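You operate a simulated robot arm through the tools that you are given. There is no shell and no other tool. Be economical: measure what you need, move in short steps, check, and stop when the job is done.

You run a simulated robot arm. Do the job below in one go: nothing can be reset, and whatever is moved stays where it is left.

## Task
Wind a noodle nest on the spool and stand it back in its holder.
Fine: seat it in the grey collar and turn the green knob to STOP.

Only the result counts: the job must be done as asked and must still hold three seconds after the hand-in. Knocking over, shifting, dropping, spilling or breaking anything else fails it.

## Robot
A 7-joint arm with a two-finger parallel gripper, fixed in place. Base frame: the origin is at the foot of the arm, x ahead of it, y to its left, z up; the work surface is at about z = 0.807. Readings come in m, degrees, newtons and seconds.
With the tool pointing down near the work surface it reaches from about 0.3 to 0.7 m from the base axis. Its first joint turns from -66.0 to 66.0 degrees. Payload 1.57 kg.
Tool frame: the origin (TCP) lies between the finger pads and is the grasp point; the fingertips stand 0.03 m ahead of it; z points along the fingers, y is the line along which they close. The gripper opens to 0.11 m. The fingers are 0.024 m wide and 0.012 m thick; the gripper's body (0.048 by 0.112 m) begins 0.078 m behind the TCP.
Orientation is that of the tool frame in the base frame, as [roll, pitch, yaw] about the fixed x, y, z axes, in that order (R = Rz(yaw) Ry(pitch) Rx(roll)). With the fingers straight down and closing along the base's y, the tool's x points along the base's -x, its y along +y and its z along -z.

## Interface
- The arm moves only by the tool send_rows. Its argument "steps" is one flat list of numbers, 7 for each row, row after row: the shift along the tool's x, y, z in units of 50 mm (1.0 is 50 mm), then the turn, a rotation vector about the tool's x, y, z in units of 6 degrees (1.0 is 6 degrees), then the gripper command, from -1 (shut) to 1 (fully open), values between in proportion. In form: [x, y, z, ax, ay, az, grip, x, y, z, ax, ay, az, grip, ...]. A call has 1 to 12 rows; each row shifts and turns the commanded pose from where the row before left it, along the tool's axes as they then stand. A call with a number of a shift or a turn outside -1 to 1 is refused whole. Each row takes 0.2 s and may step no farther than 0.05 m and 8.6 degrees from the row before; otherwise, or with a gripper value out of range, the whole call is refused. A pose out of reach is approached as far as the arm can. The call stops where the force on the tool passes 40 N (or 10 N more than at its start, if that is more) or the arm is blocked; 0.2 s more then pass. Each finger travels about 0.108 m/s and halts on what it meets, pressing with about 33 N; the grip force reading is that of the motor and also rises with nothing between the fingers. The clock runs only during rows and for 0.2 s after the last one: add rows that do not move to give the fingers time. It gives the time, the measured TCP pose, the force on the tool (base axes), the opening and the grip force at its end, in the units of the frame above (readings bear some noise), and new pictures: "show" is both (left out), scene, wrist or none.
- Cameras (640 x 400 px; columns grow to the right, rows downward): "scene" is fixed at [0.1805, -0.4043, 1.4046]; the picture's right is [0.62, -0.78, 0.00], its down [-0.44, -0.36, -0.82] and it looks along [0.64, 0.51, -0.57] (base axes); focal length 327 px, centre (320, 200). "wrist" rides on the gripper at [0.07, 0.016, -0.141] in the tool frame; the picture's right is [-0.23, 0.97, 0.00], its down [-0.86, -0.20, -0.48] and it looks along [-0.47, -0.11, 0.88] (tool axes); focal length 222 px, centre (320, 200). There is no depth. A picture from a camera that has moved, and an enlarged one, comes with that camera's place and axes in the base frame and with its lens.
- enlarge(camera, box): a new picture of the part [left, top, right, bottom] of that camera's present view, enlarged. No time passes.
- sign_off(): hands the job in; it is judged then, once.

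Work in short steps. Places have to be worked out from the pictures, the camera data and where the tool is seen: move nearer, look again, correct. Check each grasp and each placing, and mend what went wrong. You have 120 turns and 200 pictures in all, those below and enlarged ones among them. Open the gripper and draw the arm clear of the work before you hand the job in, unless the task says otherwise; then end with one line.

The tools are called after "Call:" as name(argument=value, ...) on one line, values as JSON. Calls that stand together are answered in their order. send_rows: Moves the arm, as the interface text tells. Its arguments: {"type":"object","properties":{"steps":{"type":"array","items":{"type":"number"}},"show":{"type":"string","enum":["both","scene","wrist","none"]}},"required":["steps"]} The other tools are called the same way: enlarge (camera, box) takes an enlarged picture of a part of a camera's view; sign_off () hands the job in.

At the start:

```text
time: 0.0
tcp_pos: [0.4023, -0.2106, 1.1433]
tool_rot: [-180.0, 0.0, -180.0]
ft_force: [0.5, 0.5, -0.1]
finger_gap: 0.1099
grip_force: 0.1
```

scene: 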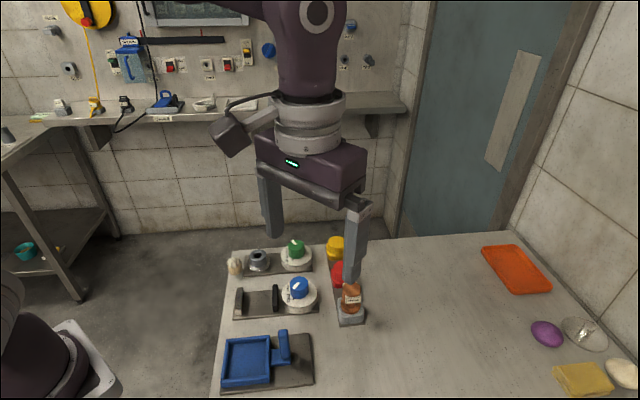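
wrist: 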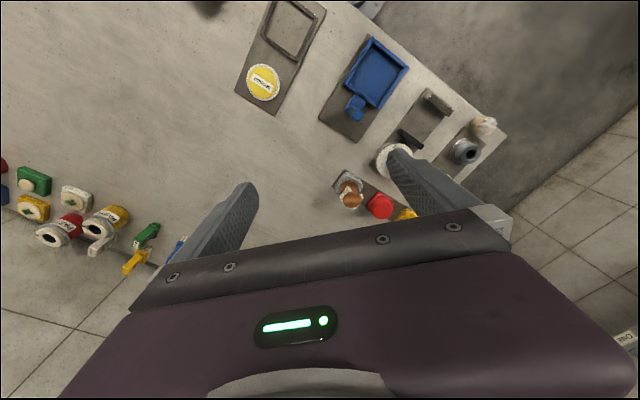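

The pictures show a spool-like item in a small holder, a grey collar, and green and blue knobs. I enlarge these to read the details.

Call:
enlarge(camera="scene", box=[200, 225, 400, 350])

Call:
enlarge(camera="wrist", box=[310, 60, 530, 230])

Call:
enlarge(camera="scene", box=[460, 225, 640, 400])

```text
3.20 times, centred on (300, 288) of scene
camera zoom: at [0.1805, -0.4043, 1.4046], right [0.62, -0.78, 0.0], down [-0.44, -0.36, -0.82], along [0.64, 0.51, -0.57], focal length 1045 px, centre (384, -80)
```

zoom: 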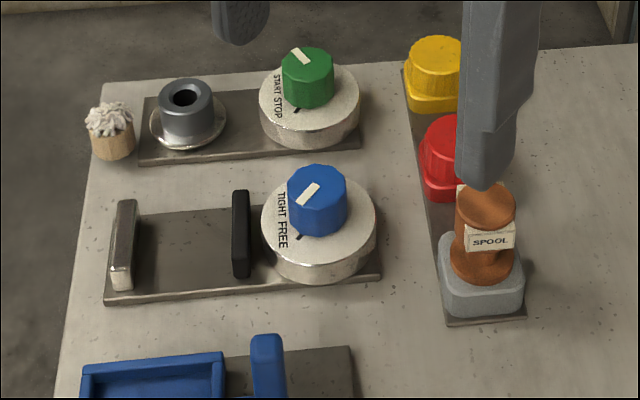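

```text
2.35 times, centred on (420, 145) of wrist
camera zoom: at [0.3326, -0.195, 1.2853], right [0.23, 0.97, 0.0], down [0.86, -0.2, 0.48], along [0.47, -0.11, -0.88], focal length 523 px, centre (85, 329)
```

zoom: 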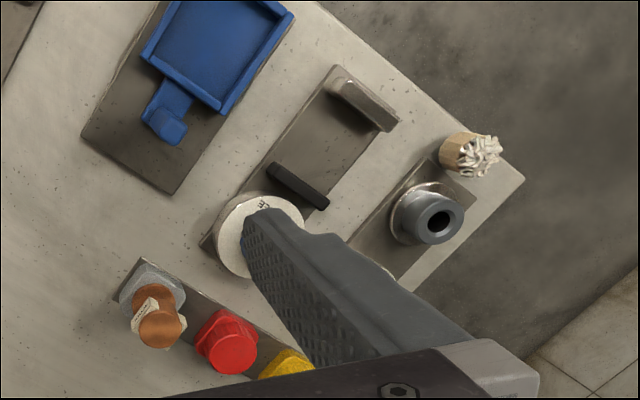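

```text
2.29 times, centred on (550, 312) of scene
camera zoom: at [0.1805, -0.4043, 1.4046], right [0.62, -0.78, 0.0], down [-0.44, -0.36, -0.82], along [0.64, 0.51, -0.57], focal length 746 px, centre (-206, -57)
```

zoom: 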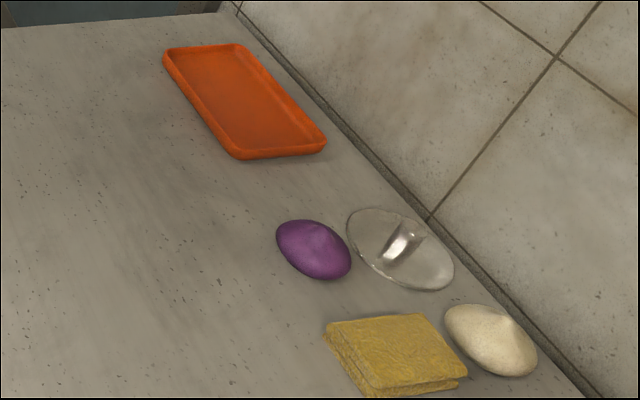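

The spool stands in its grey holder at about (0.56, -0.18). The collar is at about (0.53, 0.05) and the green knob at about (0.60, 0.0). I move over the work, staying high, to measure them better.

Call:
send_rows(steps=[0, 0.65, 0.45, 0, 0, 0, 1, 0, 0.65, 0.45, 0, 0, 0, 1, 0, 0.65, 0.45, 0, 0, 0, 1, 0, 0.65, 0.45, 0, 0, 0, 1])

```text
time: 1.0
tcp_pos: [0.403, -0.0803, 1.0516]
tool_rot: [179.9, 0.0, -179.9]
ft_force: [-0.4, -0.6, 0.3]
finger_gap: 0.11
grip_force: 0.1
camera wrist: at [0.3332, -0.0636, 1.1937], right [0.23, 0.97, 0.0], down [0.86, -0.2, 0.48], along [0.47, -0.11, -0.88], focal length 222 px, centre (320, 200)
```

scene: 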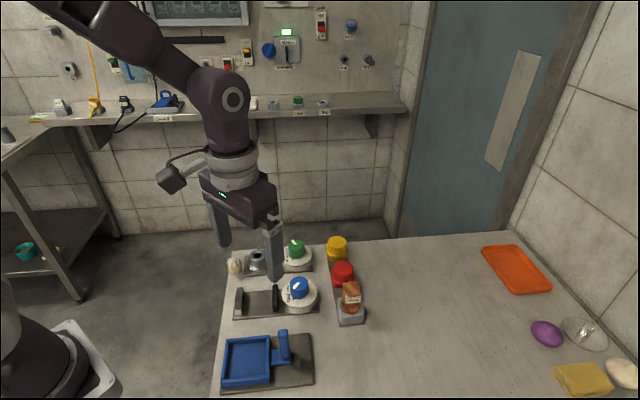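
wrist: 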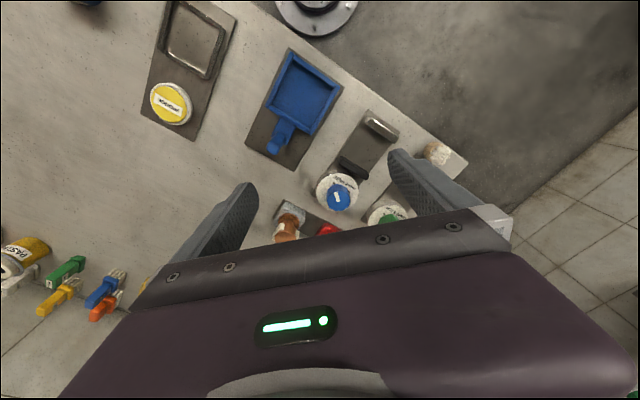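

The arm has moved clear of the spool in the scene view, so I enlarge the three places that matter.

Call:
enlarge(camera="scene", box=[315, 230, 395, 330])

Call:
enlarge(camera="wrist", box=[260, 120, 420, 250])

```text
4.00 times, centred on (355, 280) of scene
camera zoom: at [0.1805, -0.4043, 1.4046], right [0.62, -0.78, 0.0], down [-0.44, -0.36, -0.82], along [0.64, 0.51, -0.57], focal length 1306 px, centre (180, -120)
```

zoom: 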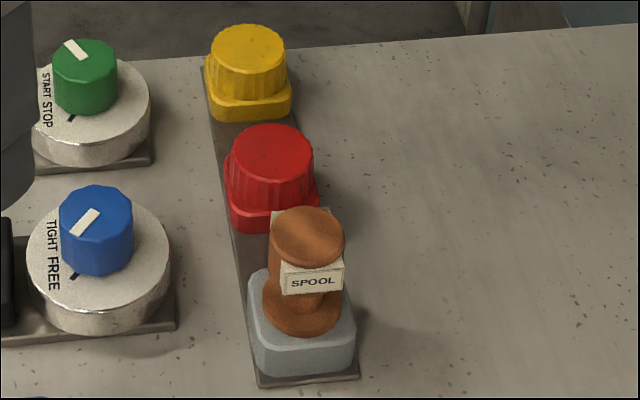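

```text
3.08 times, centred on (340, 185) of wrist
camera zoom: at [0.3332, -0.0636, 1.1937], right [0.23, 0.97, 0.0], down [0.86, -0.2, 0.48], along [0.47, -0.11, -0.88], focal length 684 px, centre (258, 246)
```

zoom: 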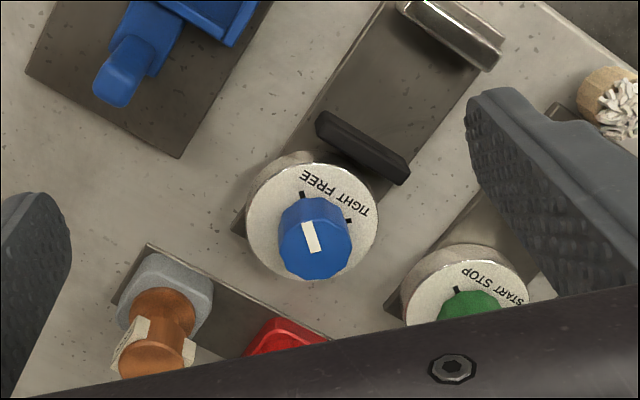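

The blue knob points at FREE. I move ahead and left so the wrist camera can see the green knob and collar from above.

Call:
send_rows(steps=[-0.7, 0.5, 0, 0, 0, 0, 1, -0.7, 0.5, 0, 0, 0, 0, 1, -0.6, 0.4, 0, 0, 0, 0, 1], show="wrist")

Call:
enlarge(camera="wrist", box=[240, 60, 420, 230])

```text
time: 1.8
tcp_pos: [0.5037, -0.0113, 1.0541]
tool_rot: [-179.9, -0.1, 180.0]
ft_force: [0.4, -0.8, -0.3]
finger_gap: 0.1099
grip_force: 0.0
camera wrist: at [0.4333, 0.0043, 1.196], right [0.23, 0.97, 0.0], down [0.86, -0.2, 0.48], along [0.47, -0.11, -0.88], focal length 222 px, centre (320, 200)
```

wrist: 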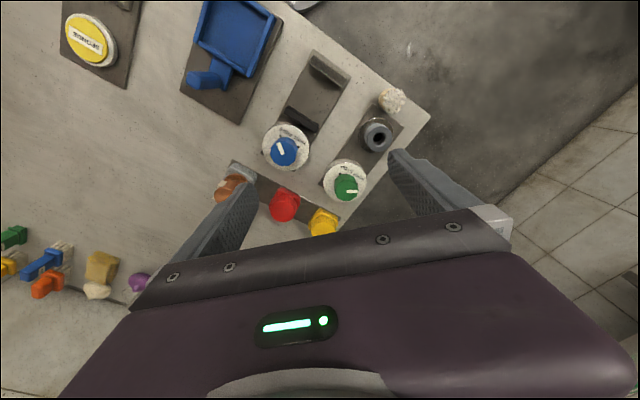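

```text
2.35 times, centred on (330, 145) of wrist
camera zoom: at [0.4333, 0.0043, 1.196], right [0.23, 0.97, 0.0], down [0.86, -0.2, 0.48], along [0.47, -0.11, -0.88], focal length 523 px, centre (296, 329)
```

zoom: 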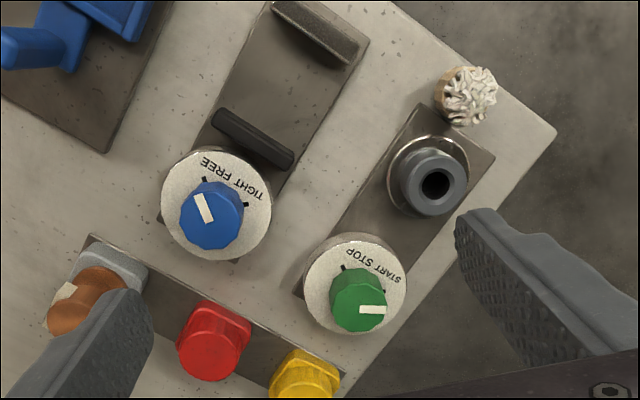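

Cross-ray estimates put the collar top at about (0.539, 0.077, 0.835) and the green knob top at about (0.607, 0.010, 0.86). The green pointer is at START, with STOP 90° counter-clockwise. Next I look closely at the spool.

Call:
send_rows(steps=[0.07, -0.845, 0.17, 0, 0, 0, 1, 0.07, -0.845, 0.17, 0, 0, 0, 1, 0.07, -0.845, 0.17, 0, 0, 0, 1, 0.07, -0.845, 0.17, 0, 0, 0, 1], show="wrist")

Call:
enlarge(camera="wrist", box=[240, 110, 400, 240])

```text
time: 2.8
tcp_pos: [0.4893, -0.1814, 1.0195]
tool_rot: [-180.0, 0.0, 180.0]
ft_force: [0.2, -0.4, 0.2]
finger_gap: 0.1102
grip_force: 0.1
camera wrist: at [0.4201, -0.1645, 1.1609], right [0.23, 0.97, 0.0], down [0.86, -0.2, 0.48], along [0.47, -0.11, -0.88], focal length 222 px, centre (320, 200)
```

wrist: 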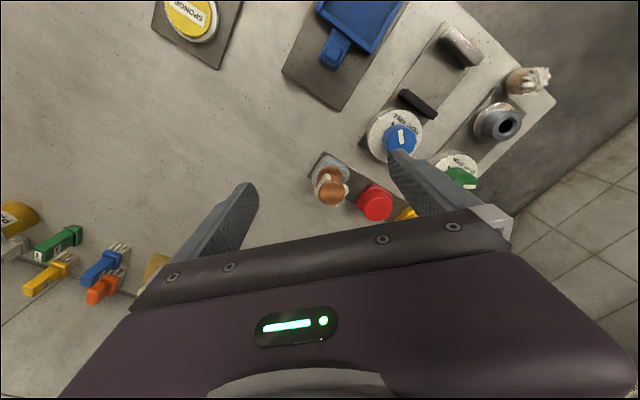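

```text
3.08 times, centred on (320, 175) of wrist
camera zoom: at [0.4201, -0.1645, 1.1609], right [0.23, 0.97, 0.0], down [0.86, -0.2, 0.48], along [0.47, -0.11, -0.88], focal length 684 px, centre (320, 277)
```

zoom: 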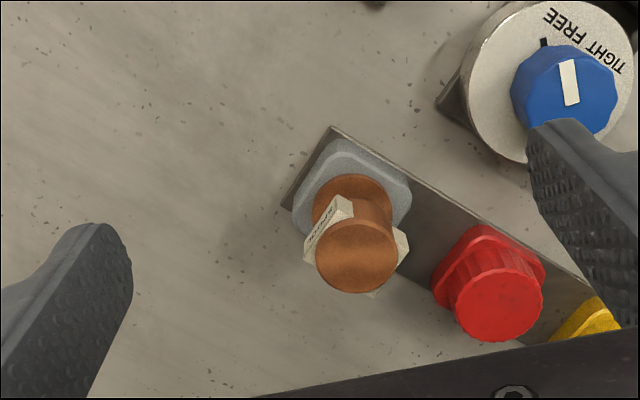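

The spool's top flange is about 38 mm across at (0.563, -0.182) with its top at z≈0.882, and a label sits on its core. I will grip the top flange only. First I move above it and check the centring.

Call:
send_rows(steps=[-0.5, 0, 0.3, 0, 0, 0, 1, -0.5, 0, 0.5, 0, 0, 0, 1, -0.48, 0, 0.58, 0, 0, 0, 1, 0, 0, 0, 0, 0, 0, 1])

Call:
enlarge(camera="wrist", box=[240, 110, 400, 240])

Call:
enlarge(camera="scene", box=[290, 210, 410, 330])

```text
time: 3.8
tcp_pos: [0.5632, -0.178, 0.9505]
tool_rot: [180.0, 0.0, 180.0]
ft_force: [0.6, 0.2, -0.1]
finger_gap: 0.1099
grip_force: 0.1
camera wrist: at [0.4938, -0.1621, 1.0912], right [0.23, 0.97, 0.0], down [0.86, -0.2, 0.48], along [0.47, -0.11, -0.88], focal length 222 px, centre (320, 200)
```

scene: 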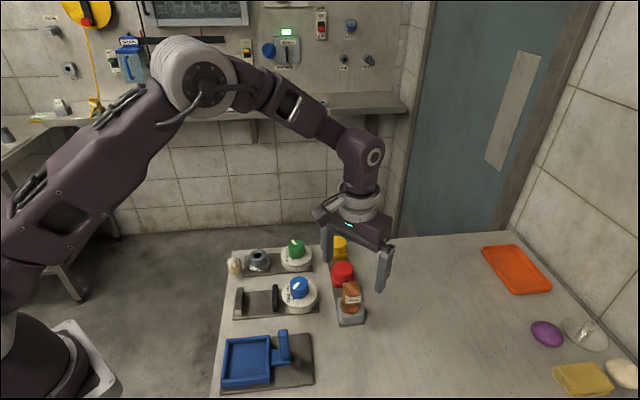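
wrist: 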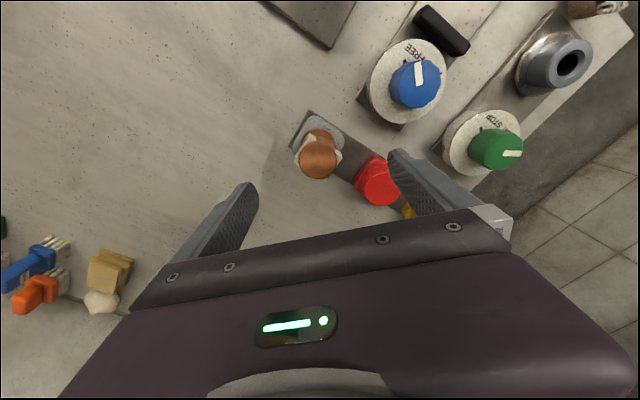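

```text
3.08 times, centred on (320, 175) of wrist
camera zoom: at [0.4938, -0.1621, 1.0912], right [0.23, 0.97, 0.0], down [0.86, -0.2, 0.48], along [0.47, -0.11, -0.88], focal length 684 px, centre (320, 277)
```

zoom: 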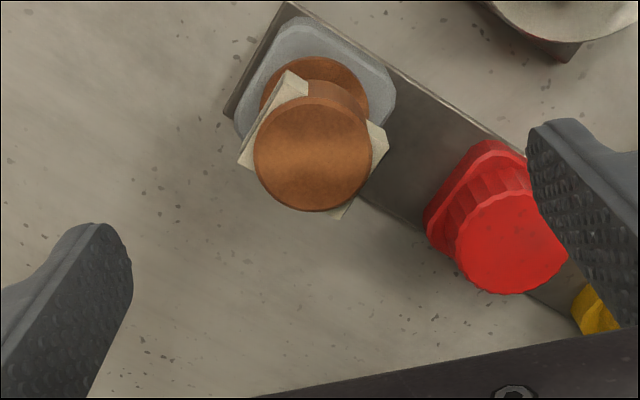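

```text
3.33 times, centred on (350, 270) of scene
camera zoom: at [0.1805, -0.4043, 1.4046], right [0.62, -0.78, 0.0], down [-0.44, -0.36, -0.82], along [0.64, 0.51, -0.57], focal length 1089 px, centre (220, -33)
```

zoom: 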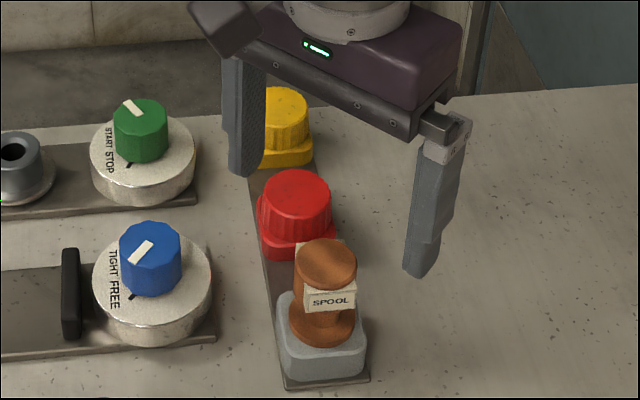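

The label on the core is a square box about as wide as the flange, with a face normal near (0.52, 0.855). I turn the tool about 31° so the fingers close squarely on those faces, then look again.

Call:
send_rows(steps=[0.03, -0.03, 0.1, 0, 0, 0.86, 0.5, 0, 0, 0.1, 0, 0, 0.86, 0.5, 0, 0, 0, 0, 0, 0.86, 0.5, 0, 0, 0, 0, 0, 0.86, 0.5, 0, 0, 0, 0, 0, 0.86, 0.5, 0, 0, 0, 0, 0, 0.86, 0.5, 0, 0, 0, 0, 0, 0, 0.5], show="wrist")

Call:
enlarge(camera="wrist", box=[240, 110, 400, 240])

Call:
enlarge(camera="scene", box=[310, 210, 400, 330])

```text
time: 5.4
tcp_pos: [0.5611, -0.1809, 0.9412]
tool_rot: [-180.0, 0.0, 149.1]
ft_force: [0.6, -0.5, -0.2]
finger_gap: 0.0826
grip_force: 0.0
camera wrist: at [0.5095, -0.1315, 1.0824], right [0.7, 0.72, 0.0], down [0.63, -0.61, 0.48], along [0.34, -0.33, -0.88], focal length 222 px, centre (320, 200)
```

wrist: 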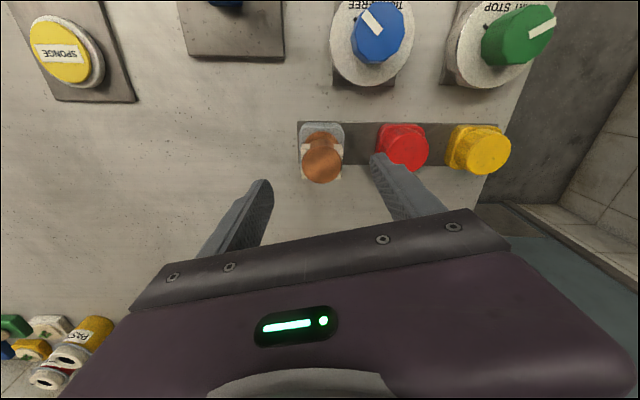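

```text
3.08 times, centred on (320, 175) of wrist
camera zoom: at [0.5095, -0.1315, 1.0824], right [0.7, 0.72, 0.0], down [0.63, -0.61, 0.48], along [0.34, -0.33, -0.88], focal length 684 px, centre (320, 277)
```

zoom: 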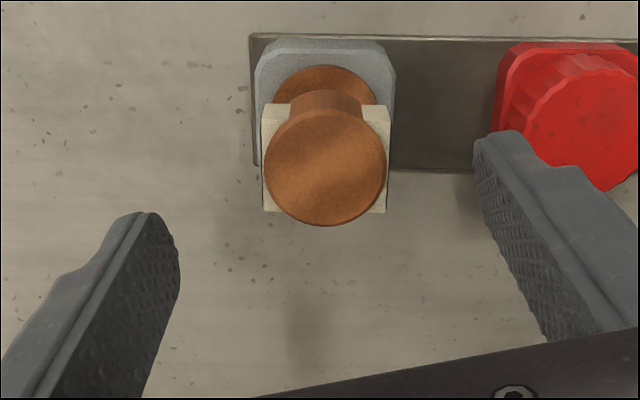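

```text
3.33 times, centred on (355, 270) of scene
camera zoom: at [0.1805, -0.4043, 1.4046], right [0.62, -0.78, 0.0], down [-0.44, -0.36, -0.82], along [0.64, 0.51, -0.57], focal length 1089 px, centre (203, -33)
```

zoom: 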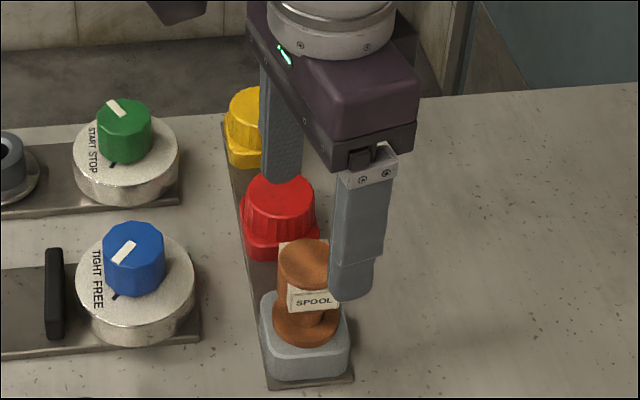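

In this view the label box and plate line up with the image, so the box is turned about 13° more than my tool. I add that turn and descend so the fingertips reach about 20 mm below the spool top.

Call:
send_rows(steps=[0, 0, 0, 0, 0, 0.75, 0.5, 0, 0, 0, 0, 0, 0.75, 0.5, 0, 0, 0, 0, 0, 0.75, 0.5, 0, 0, 0.3, 0, 0, 0, 0.5, 0, 0, 0.3, 0, 0, 0, 0.5, 0, 0, 0.3, 0, 0, 0, 0.5, 0, 0, 0, 0, 0, 0, 0.5])

Call:
enlarge(camera="wrist", box=[240, 110, 400, 240])

Call:
enlarge(camera="scene", box=[310, 210, 400, 330])

```text
time: 7.0
tcp_pos: [0.5599, -0.1826, 0.8962]
tool_rot: [180.0, -0.1, 135.5]
ft_force: [-0.3, 0.0, 0.5]
finger_gap: 0.0824
grip_force: 0.0
camera wrist: at [0.5219, -0.1216, 1.0368], right [0.84, 0.54, 0.0], down [0.47, -0.74, 0.48], along [0.26, -0.4, -0.88], focal length 222 px, centre (320, 200)
```

scene: 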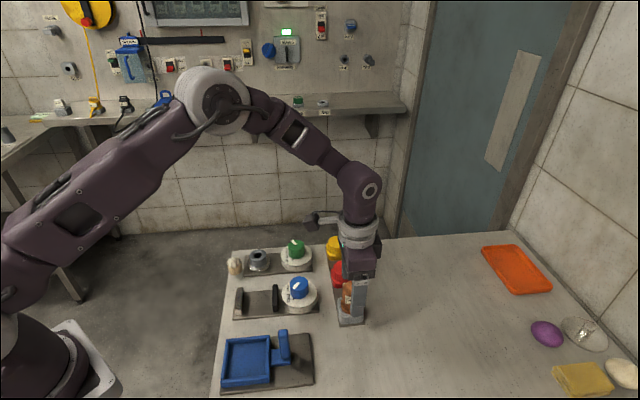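
wrist: 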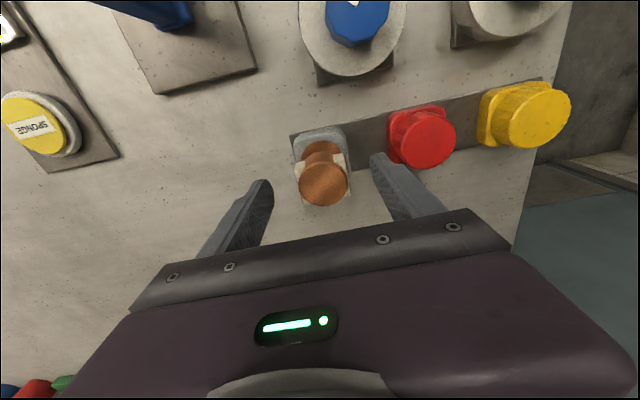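

```text
3.08 times, centred on (320, 175) of wrist
camera zoom: at [0.5219, -0.1216, 1.0368], right [0.84, 0.54, 0.0], down [0.47, -0.74, 0.48], along [0.26, -0.4, -0.88], focal length 684 px, centre (320, 277)
```

zoom: 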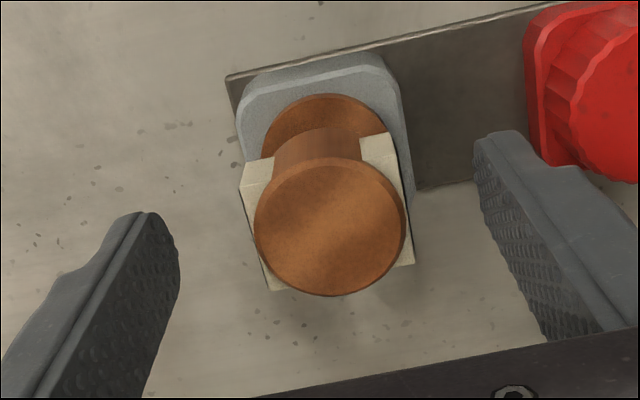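

```text
3.33 times, centred on (355, 270) of scene
camera zoom: at [0.1805, -0.4043, 1.4046], right [0.62, -0.78, 0.0], down [-0.44, -0.36, -0.82], along [0.64, 0.51, -0.57], focal length 1089 px, centre (203, -33)
```

zoom: 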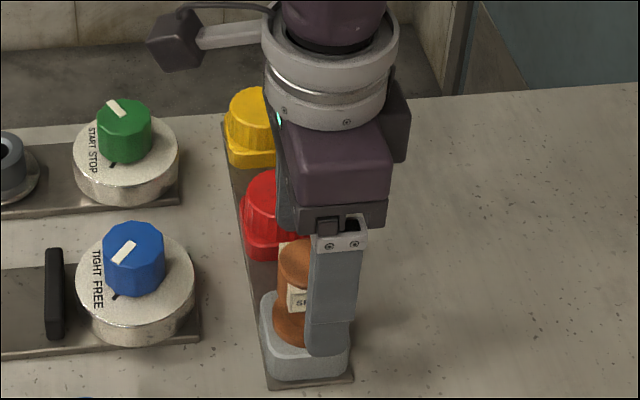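

The spool is centred between the fingers, with about 2.5 mm of correction along the closing line. I apply that and close.

Call:
send_rows(steps=[0.01, 0.05, 0.05, 0, 0, 0, 0.3, 0, 0, 0, 0, 0, 0, 0, 0, 0, 0, 0, 0, 0, -0.3, 0, 0, 0, 0, 0, 0, -1, 0, 0, 0, 0, 0, 0, -1, 0, 0, 0, 0, 0, 0, -1], show="wrist")

Call:
enlarge(camera="wrist", box=[240, 110, 400, 240])

```text
time: 8.4
tcp_pos: [0.5615, -0.1798, 0.8938]
tool_rot: [-180.0, 0.0, 135.5]
ft_force: [-0.2, -0.2, 0.1]
finger_gap: 0.0365
grip_force: 33.0
camera wrist: at [0.5235, -0.1194, 1.0348], right [0.84, 0.54, 0.0], down [0.47, -0.74, 0.48], along [0.26, -0.4, -0.88], focal length 222 px, centre (320, 200)
```

wrist: 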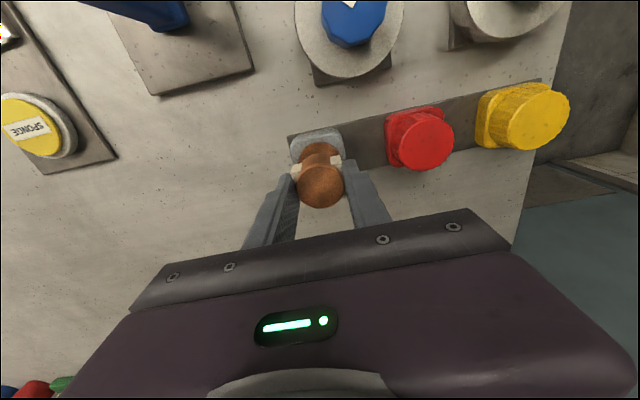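

```text
3.08 times, centred on (320, 175) of wrist
camera zoom: at [0.5235, -0.1194, 1.0348], right [0.84, 0.54, 0.0], down [0.47, -0.74, 0.48], along [0.26, -0.4, -0.88], focal length 684 px, centre (320, 277)
```

zoom: 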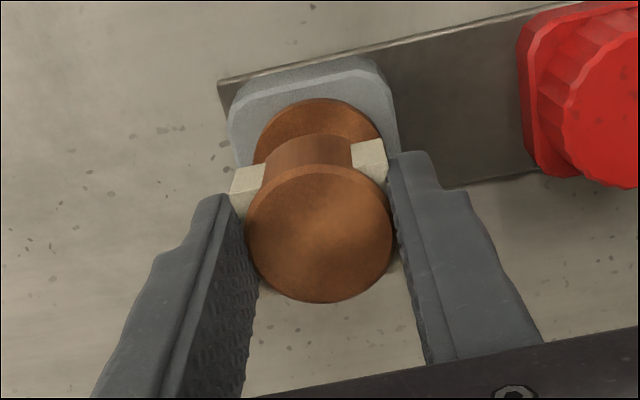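

The grip is firm at 36.5 mm with 33 N and no side load. The holder pose is TCP ≈ (0.5615, -0.180, 0.894). I lift straight up.

Call:
send_rows(steps=[0, 0, -0.3, 0, 0, 0, -1, 0, 0, -0.4, 0, 0, 0, -1, 0, 0, -0.5, 0, 0, 0, -1, 0, 0, -0.6, 0, 0, 0, -1, 0, 0, 0, 0, 0, 0, -1])

Call:
enlarge(camera="scene", box=[300, 210, 400, 330])

```text
time: 9.6
tcp_pos: [0.5626, -0.1788, 0.9842]
tool_rot: [-180.0, -0.1, 135.5]
ft_force: [0.5, 0.1, -1.0]
finger_gap: 0.0368
grip_force: 32.7
camera wrist: at [0.5244, -0.1187, 1.125], right [0.84, 0.54, 0.0], down [0.47, -0.74, 0.48], along [0.26, -0.4, -0.88], focal length 222 px, centre (320, 200)
```

scene: 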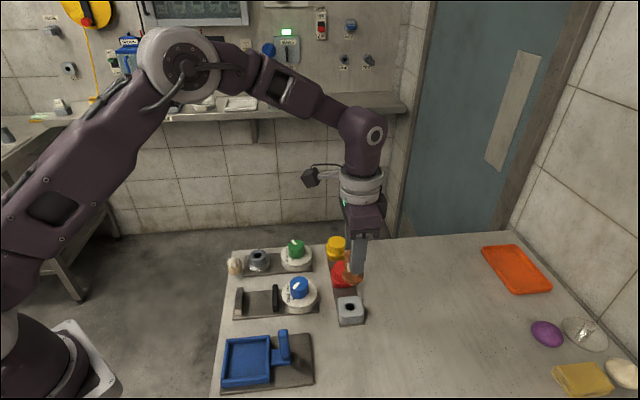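
wrist: 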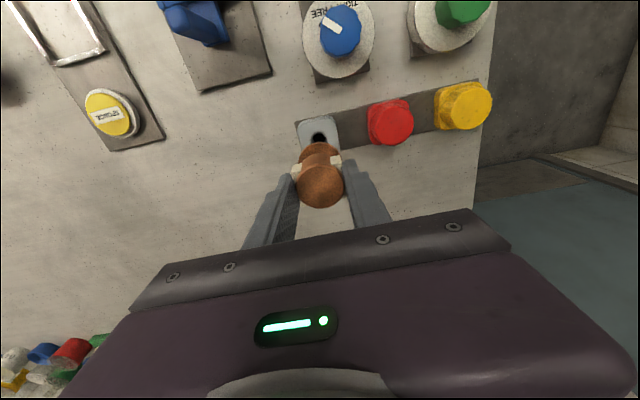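

```text
3.33 times, centred on (350, 270) of scene
camera zoom: at [0.1805, -0.4043, 1.4046], right [0.62, -0.78, 0.0], down [-0.44, -0.36, -0.82], along [0.64, 0.51, -0.57], focal length 1089 px, centre (220, -33)
```

zoom: 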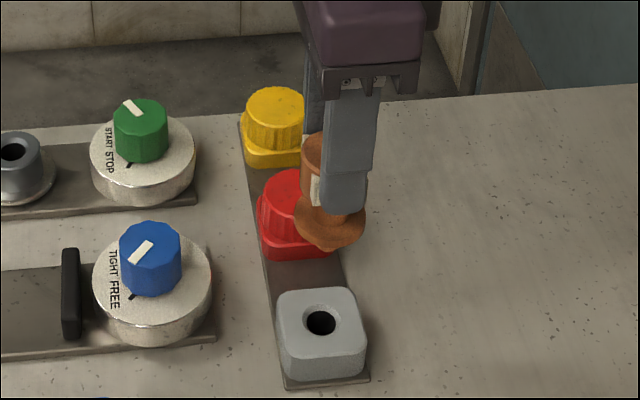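

The spool hangs straight and shows a short stem. The holder hole is now visible just beyond the spool, which gives a calibration for alignment: where a hole directly below the spool appears in the wrist image. I enlarge it.

Call:
enlarge(camera="wrist", box=[280, 100, 360, 165])

Call:
enlarge(camera="scene", box=[325, 230, 375, 330])

Call:
enlarge(camera="scene", box=[225, 235, 325, 285])

```text
6.15 times, centred on (320, 132) of wrist
camera zoom: at [0.5244, -0.1187, 1.125], right [0.84, 0.54, 0.0], down [0.47, -0.74, 0.48], along [0.26, -0.4, -0.88], focal length 1367 px, centre (320, 615)
```

zoom: 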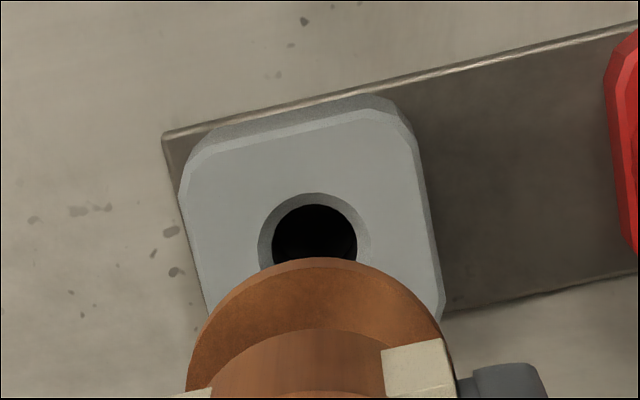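

```text
4.00 times, centred on (350, 280) of scene
camera zoom: at [0.1805, -0.4043, 1.4046], right [0.62, -0.78, 0.0], down [-0.44, -0.36, -0.82], along [0.64, 0.51, -0.57], focal length 1306 px, centre (200, -120)
```

zoom: 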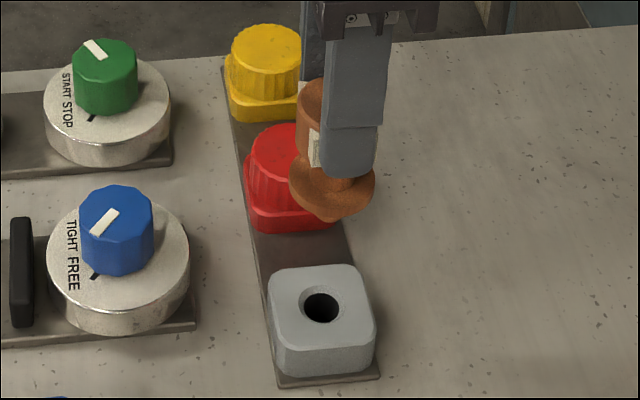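

```text
6.40 times, centred on (275, 260) of scene
camera zoom: at [0.1805, -0.4043, 1.4046], right [0.62, -0.78, 0.0], down [-0.44, -0.36, -0.82], along [0.64, 0.51, -0.57], focal length 2090 px, centre (608, -184)
```

zoom: 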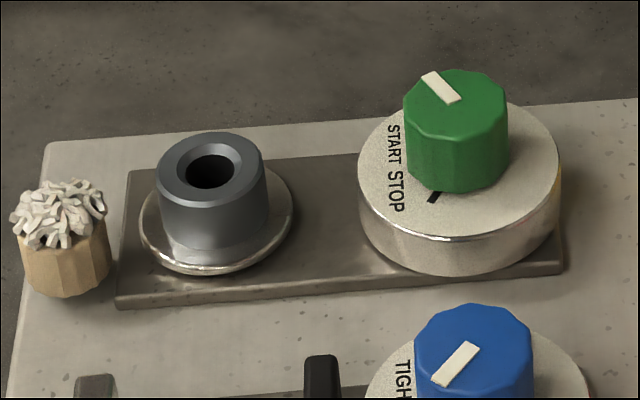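

Both holes are chamfered. In the 6.15× wrist zoom at this height, the hole below the spool appears at about (315, 243), with its rim at z≈0.83. I carry the spool over to the collar at the same height.

Call:
send_rows(steps=[0.654, 0.558, 0, 0, 0, 0, -1, 0.654, 0.558, 0, 0, 0, 0, -1, 0.654, 0.558, 0, 0, 0, 0, -1, 0.654, 0.558, 0, 0, 0, 0, -1, 0.654, 0.558, 0, 0, 0, 0, -1, 0.654, 0.558, 0, 0, 0, 0, -1, 0, 0, 0, 0, 0, 0, -1])

Call:
enlarge(camera="wrist", box=[280, 100, 360, 165])

Call:
enlarge(camera="scene", box=[210, 200, 330, 290])

```text
time: 11.2
tcp_pos: [0.5393, 0.0779, 0.9836]
tool_rot: [180.0, 0.0, 135.5]
ft_force: [0.9, 0.3, -1.0]
finger_gap: 0.0366
grip_force: 33.2
camera wrist: at [0.5011, 0.1385, 1.1257], right [0.84, 0.54, 0.0], down [0.47, -0.74, 0.48], along [0.26, -0.4, -0.88], focal length 222 px, centre (320, 200)
```

scene: 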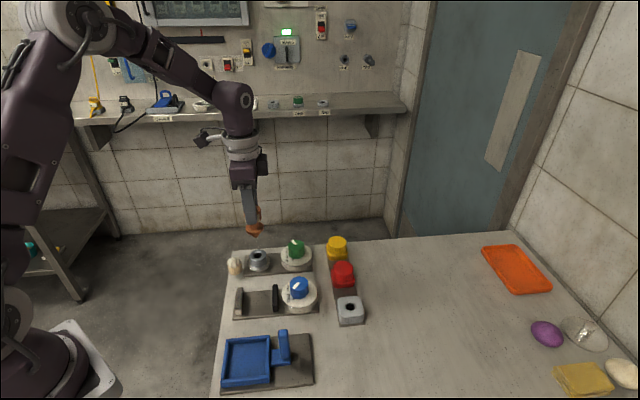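
wrist: 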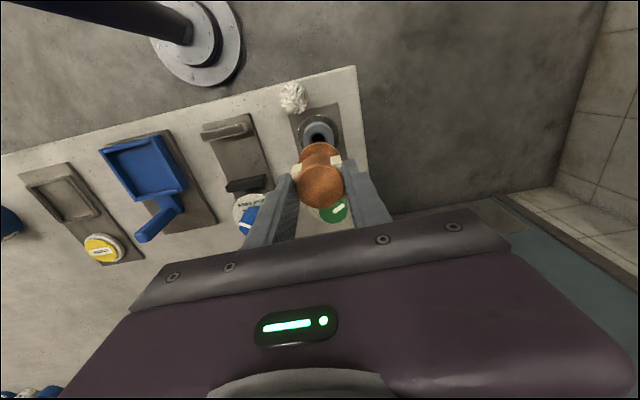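

```text
6.15 times, centred on (320, 132) of wrist
camera zoom: at [0.5011, 0.1385, 1.1257], right [0.84, 0.54, 0.0], down [0.47, -0.74, 0.48], along [0.26, -0.4, -0.88], focal length 1367 px, centre (320, 615)
```

zoom: 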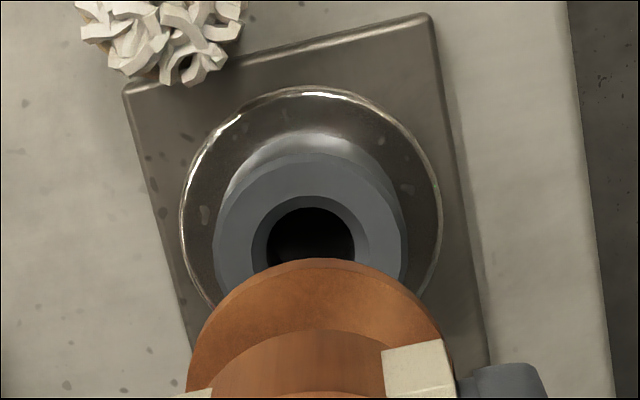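

```text
4.44 times, centred on (270, 245) of scene
camera zoom: at [0.1805, -0.4042, 1.4046], right [0.62, -0.78, 0.0], down [-0.44, -0.36, -0.82], along [0.64, 0.51, -0.57], focal length 1451 px, centre (542, 0)
```

zoom: 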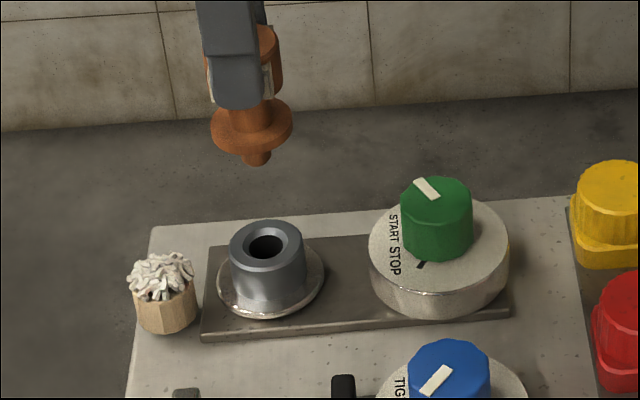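

The collar rim is at z≈0.833 and the spool is about 1 mm off along the closing line. I correct that and descend part way, then check.

Call:
send_rows(steps=[0, -0.02, 0.4, 0, 0, 0, -1, 0, 0, 0.4, 0, 0, 0, -1, 0, 0, 0.3, 0, 0, 0, -1, 0, 0, 0, 0, 0, 0, -1], show="scene")

Call:
enlarge(camera="scene", box=[225, 220, 305, 290])

Call:
enlarge(camera="wrist", box=[280, 110, 360, 175])

```text
time: 12.2
tcp_pos: [0.5379, 0.0764, 0.9282]
tool_rot: [-179.9, 0.0, 135.5]
ft_force: [0.1, 0.6, -1.1]
finger_gap: 0.0365
grip_force: 33.3
```

scene: 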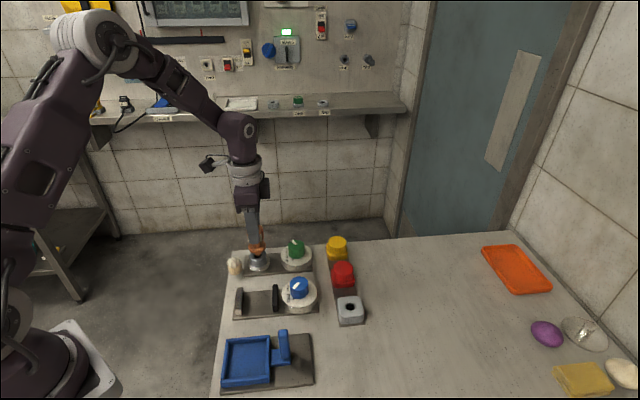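

```text
5.71 times, centred on (265, 255) of scene
camera zoom: at [0.1805, -0.4043, 1.4046], right [0.62, -0.78, 0.0], down [-0.44, -0.36, -0.82], along [0.64, 0.51, -0.57], focal length 1866 px, centre (634, -114)
```

zoom: 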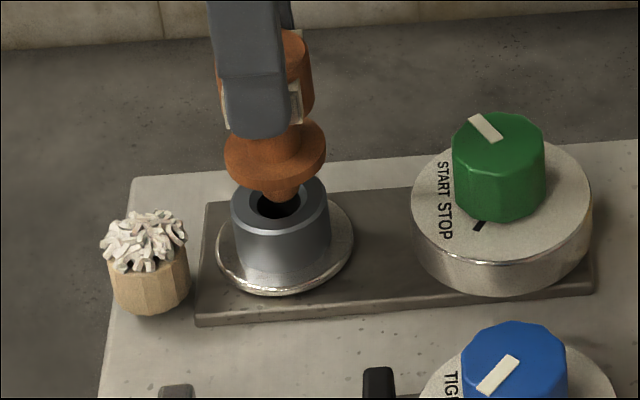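

```text
6.15 times, centred on (320, 142) of wrist
camera zoom: at [0.4996, 0.1371, 1.0703], right [0.84, 0.54, 0.0], down [0.47, -0.74, 0.48], along [0.26, -0.4, -0.88], focal length 1367 px, centre (320, 554)
```

zoom: 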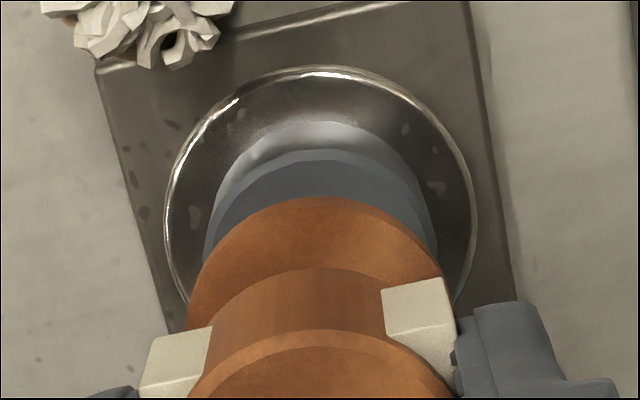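

The stem is just above the collar hole and looks aligned side to side. I descend 6 mm more and zoom in.

Call:
send_rows(steps=[0, 0.01, 0.06, 0, 0, 0, -1, 0, 0, 0.06, 0, 0, 0, -1, 0, 0, 0, 0, 0, 0, -1], show="none")

Call:
enlarge(camera="scene", box=[240, 230, 280, 275])

Call:
enlarge(camera="wrist", box=[270, 100, 370, 200])

```text
time: 13.0
tcp_pos: [0.5398, 0.0773, 0.9235]
tool_rot: [-180.0, 0.0, 135.5]
ft_force: [0.0, 0.0, -0.8]
finger_gap: 0.0366
grip_force: 33.1
```

```text
8.89 times, centred on (260, 252) of scene
camera zoom: at [0.1805, -0.4043, 1.4046], right [0.62, -0.78, 0.0], down [-0.44, -0.36, -0.82], along [0.64, 0.51, -0.57], focal length 2903 px, centre (853, -267)
```

zoom: 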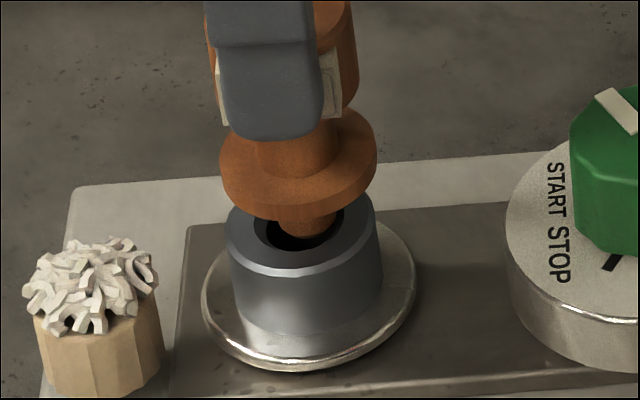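

```text
4.00 times, centred on (320, 150) of wrist
camera zoom: at [0.5007, 0.1378, 1.0644], right [0.84, 0.54, 0.0], down [0.47, -0.74, 0.48], along [0.26, -0.4, -0.88], focal length 888 px, centre (320, 400)
```

zoom: 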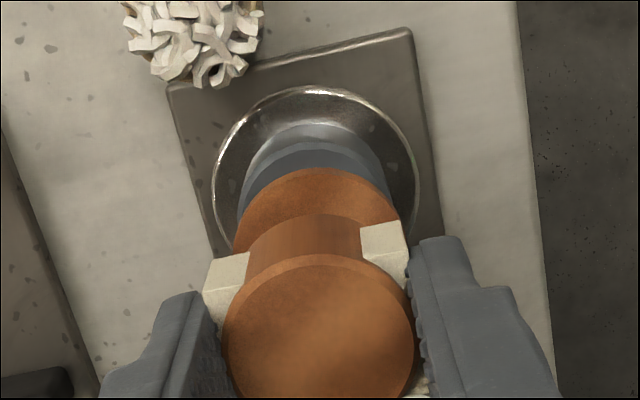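

Relative to the collar, the stem is about 2 mm to the right in the scene view, which is a 2 mm shift along tool +x. I correct that and continue down gently.

Call:
send_rows(steps=[0.04, 0, 0, 0, 0, 0, -1, 0, 0, 0.06, 0, 0, 0, -1, 0, 0, 0.06, 0, 0, 0, -1, 0, 0, 0, 0, 0, 0, -1], show="none")

Call:
enlarge(camera="scene", box=[240, 230, 280, 275])

```text
time: 14.0
tcp_pos: [0.5381, 0.0771, 0.9164]
tool_rot: [180.0, -0.1, 135.6]
ft_force: [0.1, -0.1, -1.1]
finger_gap: 0.0366
grip_force: 33.0
```

```text
8.89 times, centred on (260, 252) of scene
camera zoom: at [0.1805, -0.4043, 1.4046], right [0.62, -0.78, 0.0], down [-0.44, -0.36, -0.82], along [0.64, 0.51, -0.57], focal length 2903 px, centre (853, -267)
```

zoom: 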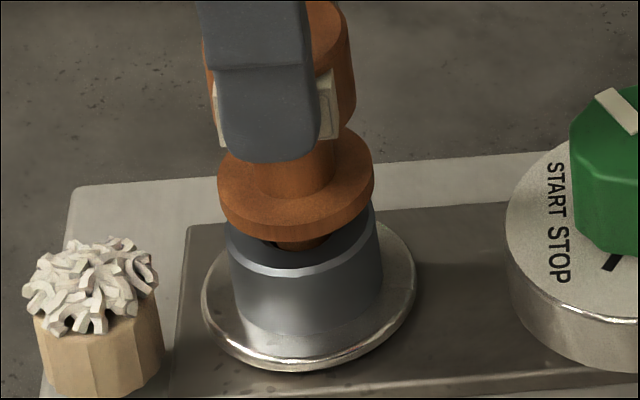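

The stem is now entering the hole and centred. I continue down slowly, watching the force.

Call:
send_rows(steps=[0.01, 0, 0.06, 0, 0, 0, -1, 0, 0, 0.06, 0, 0, 0, -1, 0, 0, 0.06, 0, 0, 0, -1, 0, 0, 0.06, 0, 0, 0, -1, 0, 0, 0, 0, 0, 0, -1], show="none")

Call:
enlarge(camera="scene", box=[240, 230, 280, 275])

```text
time: 15.2
tcp_pos: [0.5373, 0.0791, 0.9048]
tool_rot: [-180.0, -0.1, 135.5]
ft_force: [-0.5, -0.4, -1.3]
finger_gap: 0.0366
grip_force: 32.9
```

```text
8.89 times, centred on (260, 252) of scene
camera zoom: at [0.1805, -0.4043, 1.4046], right [0.62, -0.78, 0.0], down [-0.44, -0.36, -0.82], along [0.64, 0.51, -0.57], focal length 2903 px, centre (853, -267)
```

zoom: 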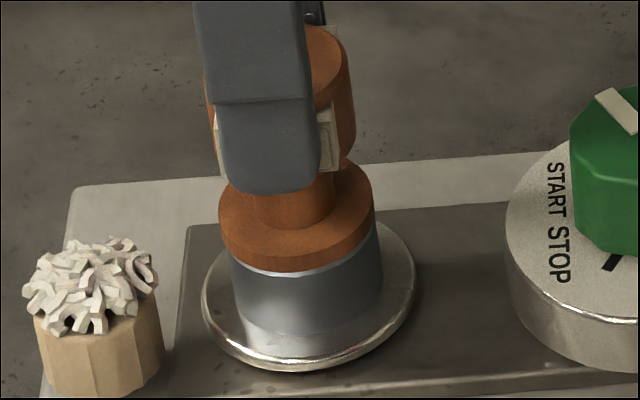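

It is nearly seated, with no force yet. I press down in small steps until contact shows.

Call:
send_rows(steps=[0, 0, 0.04, 0, 0, 0, -1, 0, 0, 0.03, 0, 0, 0, -1, 0, 0, 0.02, 0, 0, 0, -1, 0, 0, 0, 0, 0, 0, -1], show="none")

Call:
enlarge(camera="scene", box=[240, 230, 280, 275])

```text
time: 16.2
tcp_pos: [0.538, 0.0784, 0.9]
tool_rot: [179.9, 0.1, 135.4]
ft_force: [-1.7, -1.8, 20.4]
finger_gap: 0.0365
grip_force: 33.6
```

```text
8.89 times, centred on (260, 252) of scene
camera zoom: at [0.1801, -0.4044, 1.4047], right [0.62, -0.78, 0.0], down [-0.44, -0.36, -0.82], along [0.64, 0.51, -0.57], focal length 2903 px, centre (853, -267)
```

zoom: 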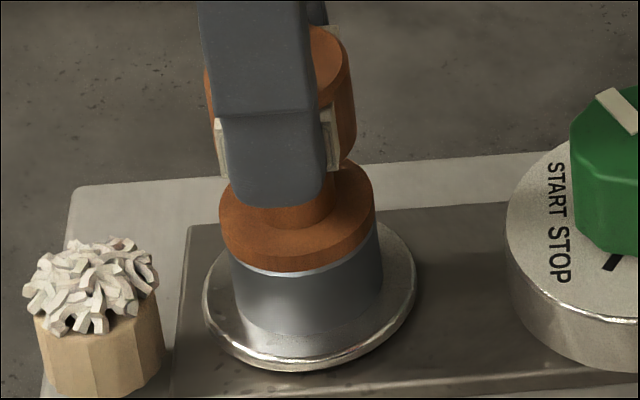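

Contact reads 20 N and the flange is flush on the collar, so it is seated. I ease off slightly, open, and rise straight up.

Call:
send_rows(steps=[0, 0, -0.02, 0, 0, 0, -1, 0, 0, 0, 0, 0, 0, -0.2, 0, 0, 0, 0, 0, 0, 0.1, 0, 0, 0, 0, 0, 0, 0.3, 0, 0, 0, 0, 0, 0, 0.3, 0, 0, -0.5, 0, 0, 0, 0.3, 0, 0, -0.8, 0, 0, 0, 0.3, 0, 0, -0.9, 0, 0, 0, 0.3, 0, 0, 0, 0, 0, 0, 0.3])

Call:
enlarge(camera="scene", box=[225, 220, 325, 285])

Call:
enlarge(camera="wrist", box=[240, 80, 400, 210])

```text
time: 18.2
tcp_pos: [0.5384, 0.0791, 1.0102]
tool_rot: [179.9, 0.1, 135.5]
ft_force: [-0.2, 0.7, 0.9]
finger_gap: 0.0718
grip_force: 0.1
camera wrist: at [0.4992, 0.1403, 1.152], right [0.84, 0.54, 0.0], down [0.47, -0.74, 0.48], along [0.26, -0.4, -0.88], focal length 222 px, centre (320, 200)
```

scene: 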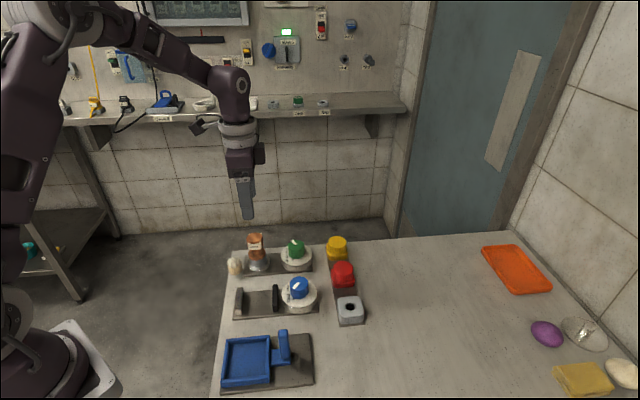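
wrist: 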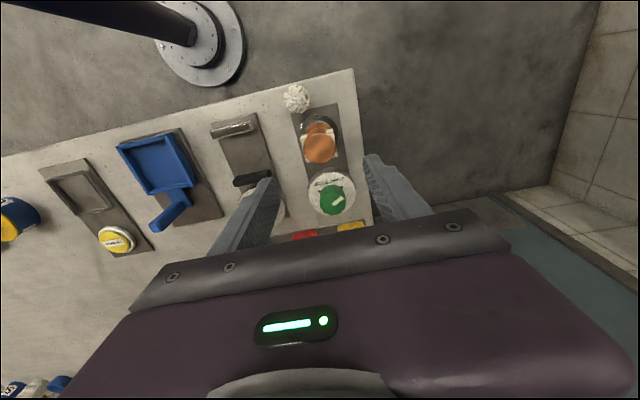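

```text
6.15 times, centred on (275, 252) of scene
camera zoom: at [0.1805, -0.4043, 1.4046], right [0.62, -0.78, 0.0], down [-0.44, -0.36, -0.82], along [0.64, 0.51, -0.57], focal length 2010 px, centre (597, -123)
```

zoom: 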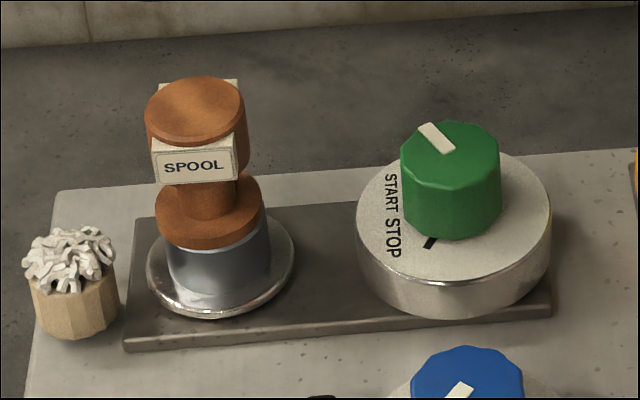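

```text
3.08 times, centred on (320, 145) of wrist
camera zoom: at [0.4992, 0.1403, 1.152], right [0.84, 0.54, 0.0], down [0.47, -0.74, 0.48], along [0.26, -0.4, -0.88], focal length 684 px, centre (320, 369)
```

zoom: 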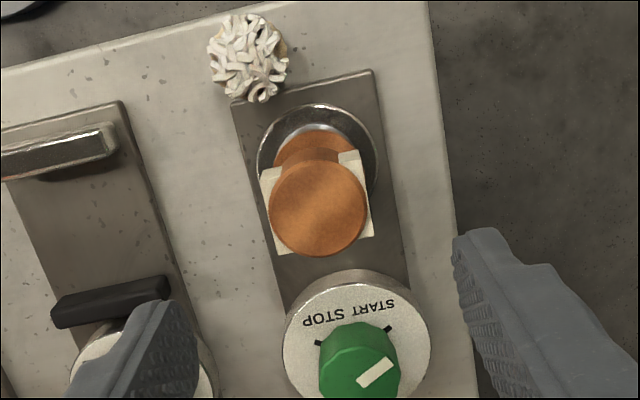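

The spool stands upright in the collar. Now I need the knob's exact axis and tick angles, so I move along tool -x to bring the dial to the image centre.

Call:
send_rows(steps=[-0.6, 0, 0.2, 0, 0, 0, 0.3, -0.6, 0, 0.3, 0, 0, 0, 0.3, 0, 0, 0.2, 0, 0, 0, 0.3, 0, 0, 0, 0, 0, 0, 0.3], show="wrist")

Call:
enlarge(camera="wrist", box=[270, 110, 370, 210])

Call:
enlarge(camera="scene", box=[275, 230, 325, 280])

```text
time: 19.2
tcp_pos: [0.5813, 0.037, 0.9758]
tool_rot: [-180.0, 0.0, 135.5]
ft_force: [-0.4, -0.1, 0.4]
finger_gap: 0.0714
grip_force: 0.0
camera wrist: at [0.5422, 0.0976, 1.1172], right [0.84, 0.54, 0.0], down [0.47, -0.74, 0.48], along [0.26, -0.4, -0.88], focal length 222 px, centre (320, 200)
```

wrist: 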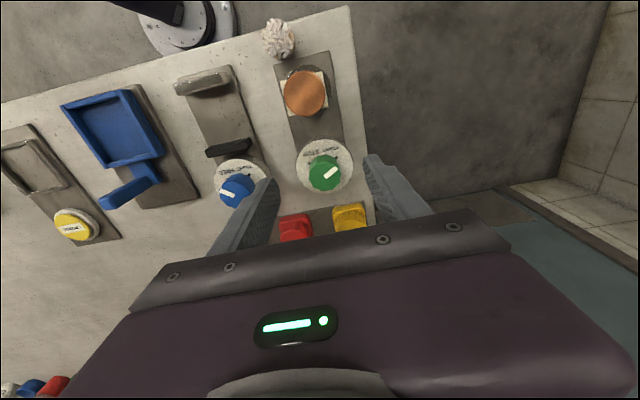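

```text
4.00 times, centred on (320, 160) of wrist
camera zoom: at [0.5422, 0.0976, 1.1172], right [0.84, 0.54, 0.0], down [0.47, -0.74, 0.48], along [0.26, -0.4, -0.88], focal length 888 px, centre (320, 360)
```

zoom: 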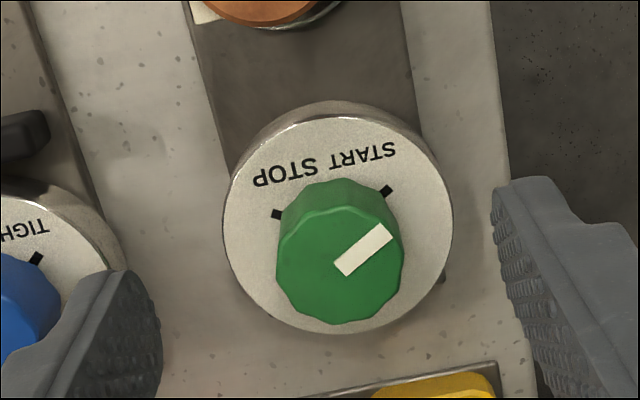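

```text
8.00 times, centred on (300, 255) of scene
camera zoom: at [0.1805, -0.4043, 1.4046], right [0.62, -0.78, 0.0], down [-0.44, -0.36, -0.82], along [0.64, 0.51, -0.57], focal length 2613 px, centre (480, -240)
```

zoom: 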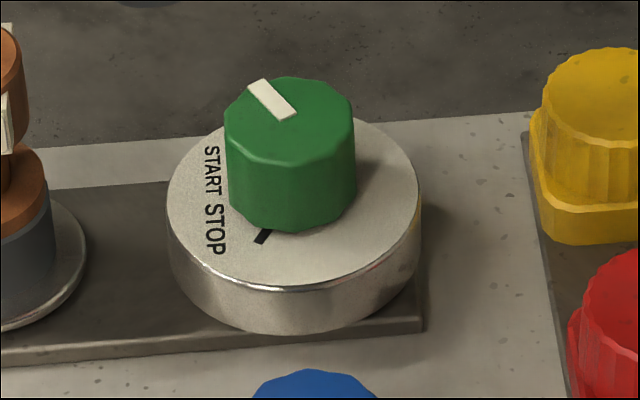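

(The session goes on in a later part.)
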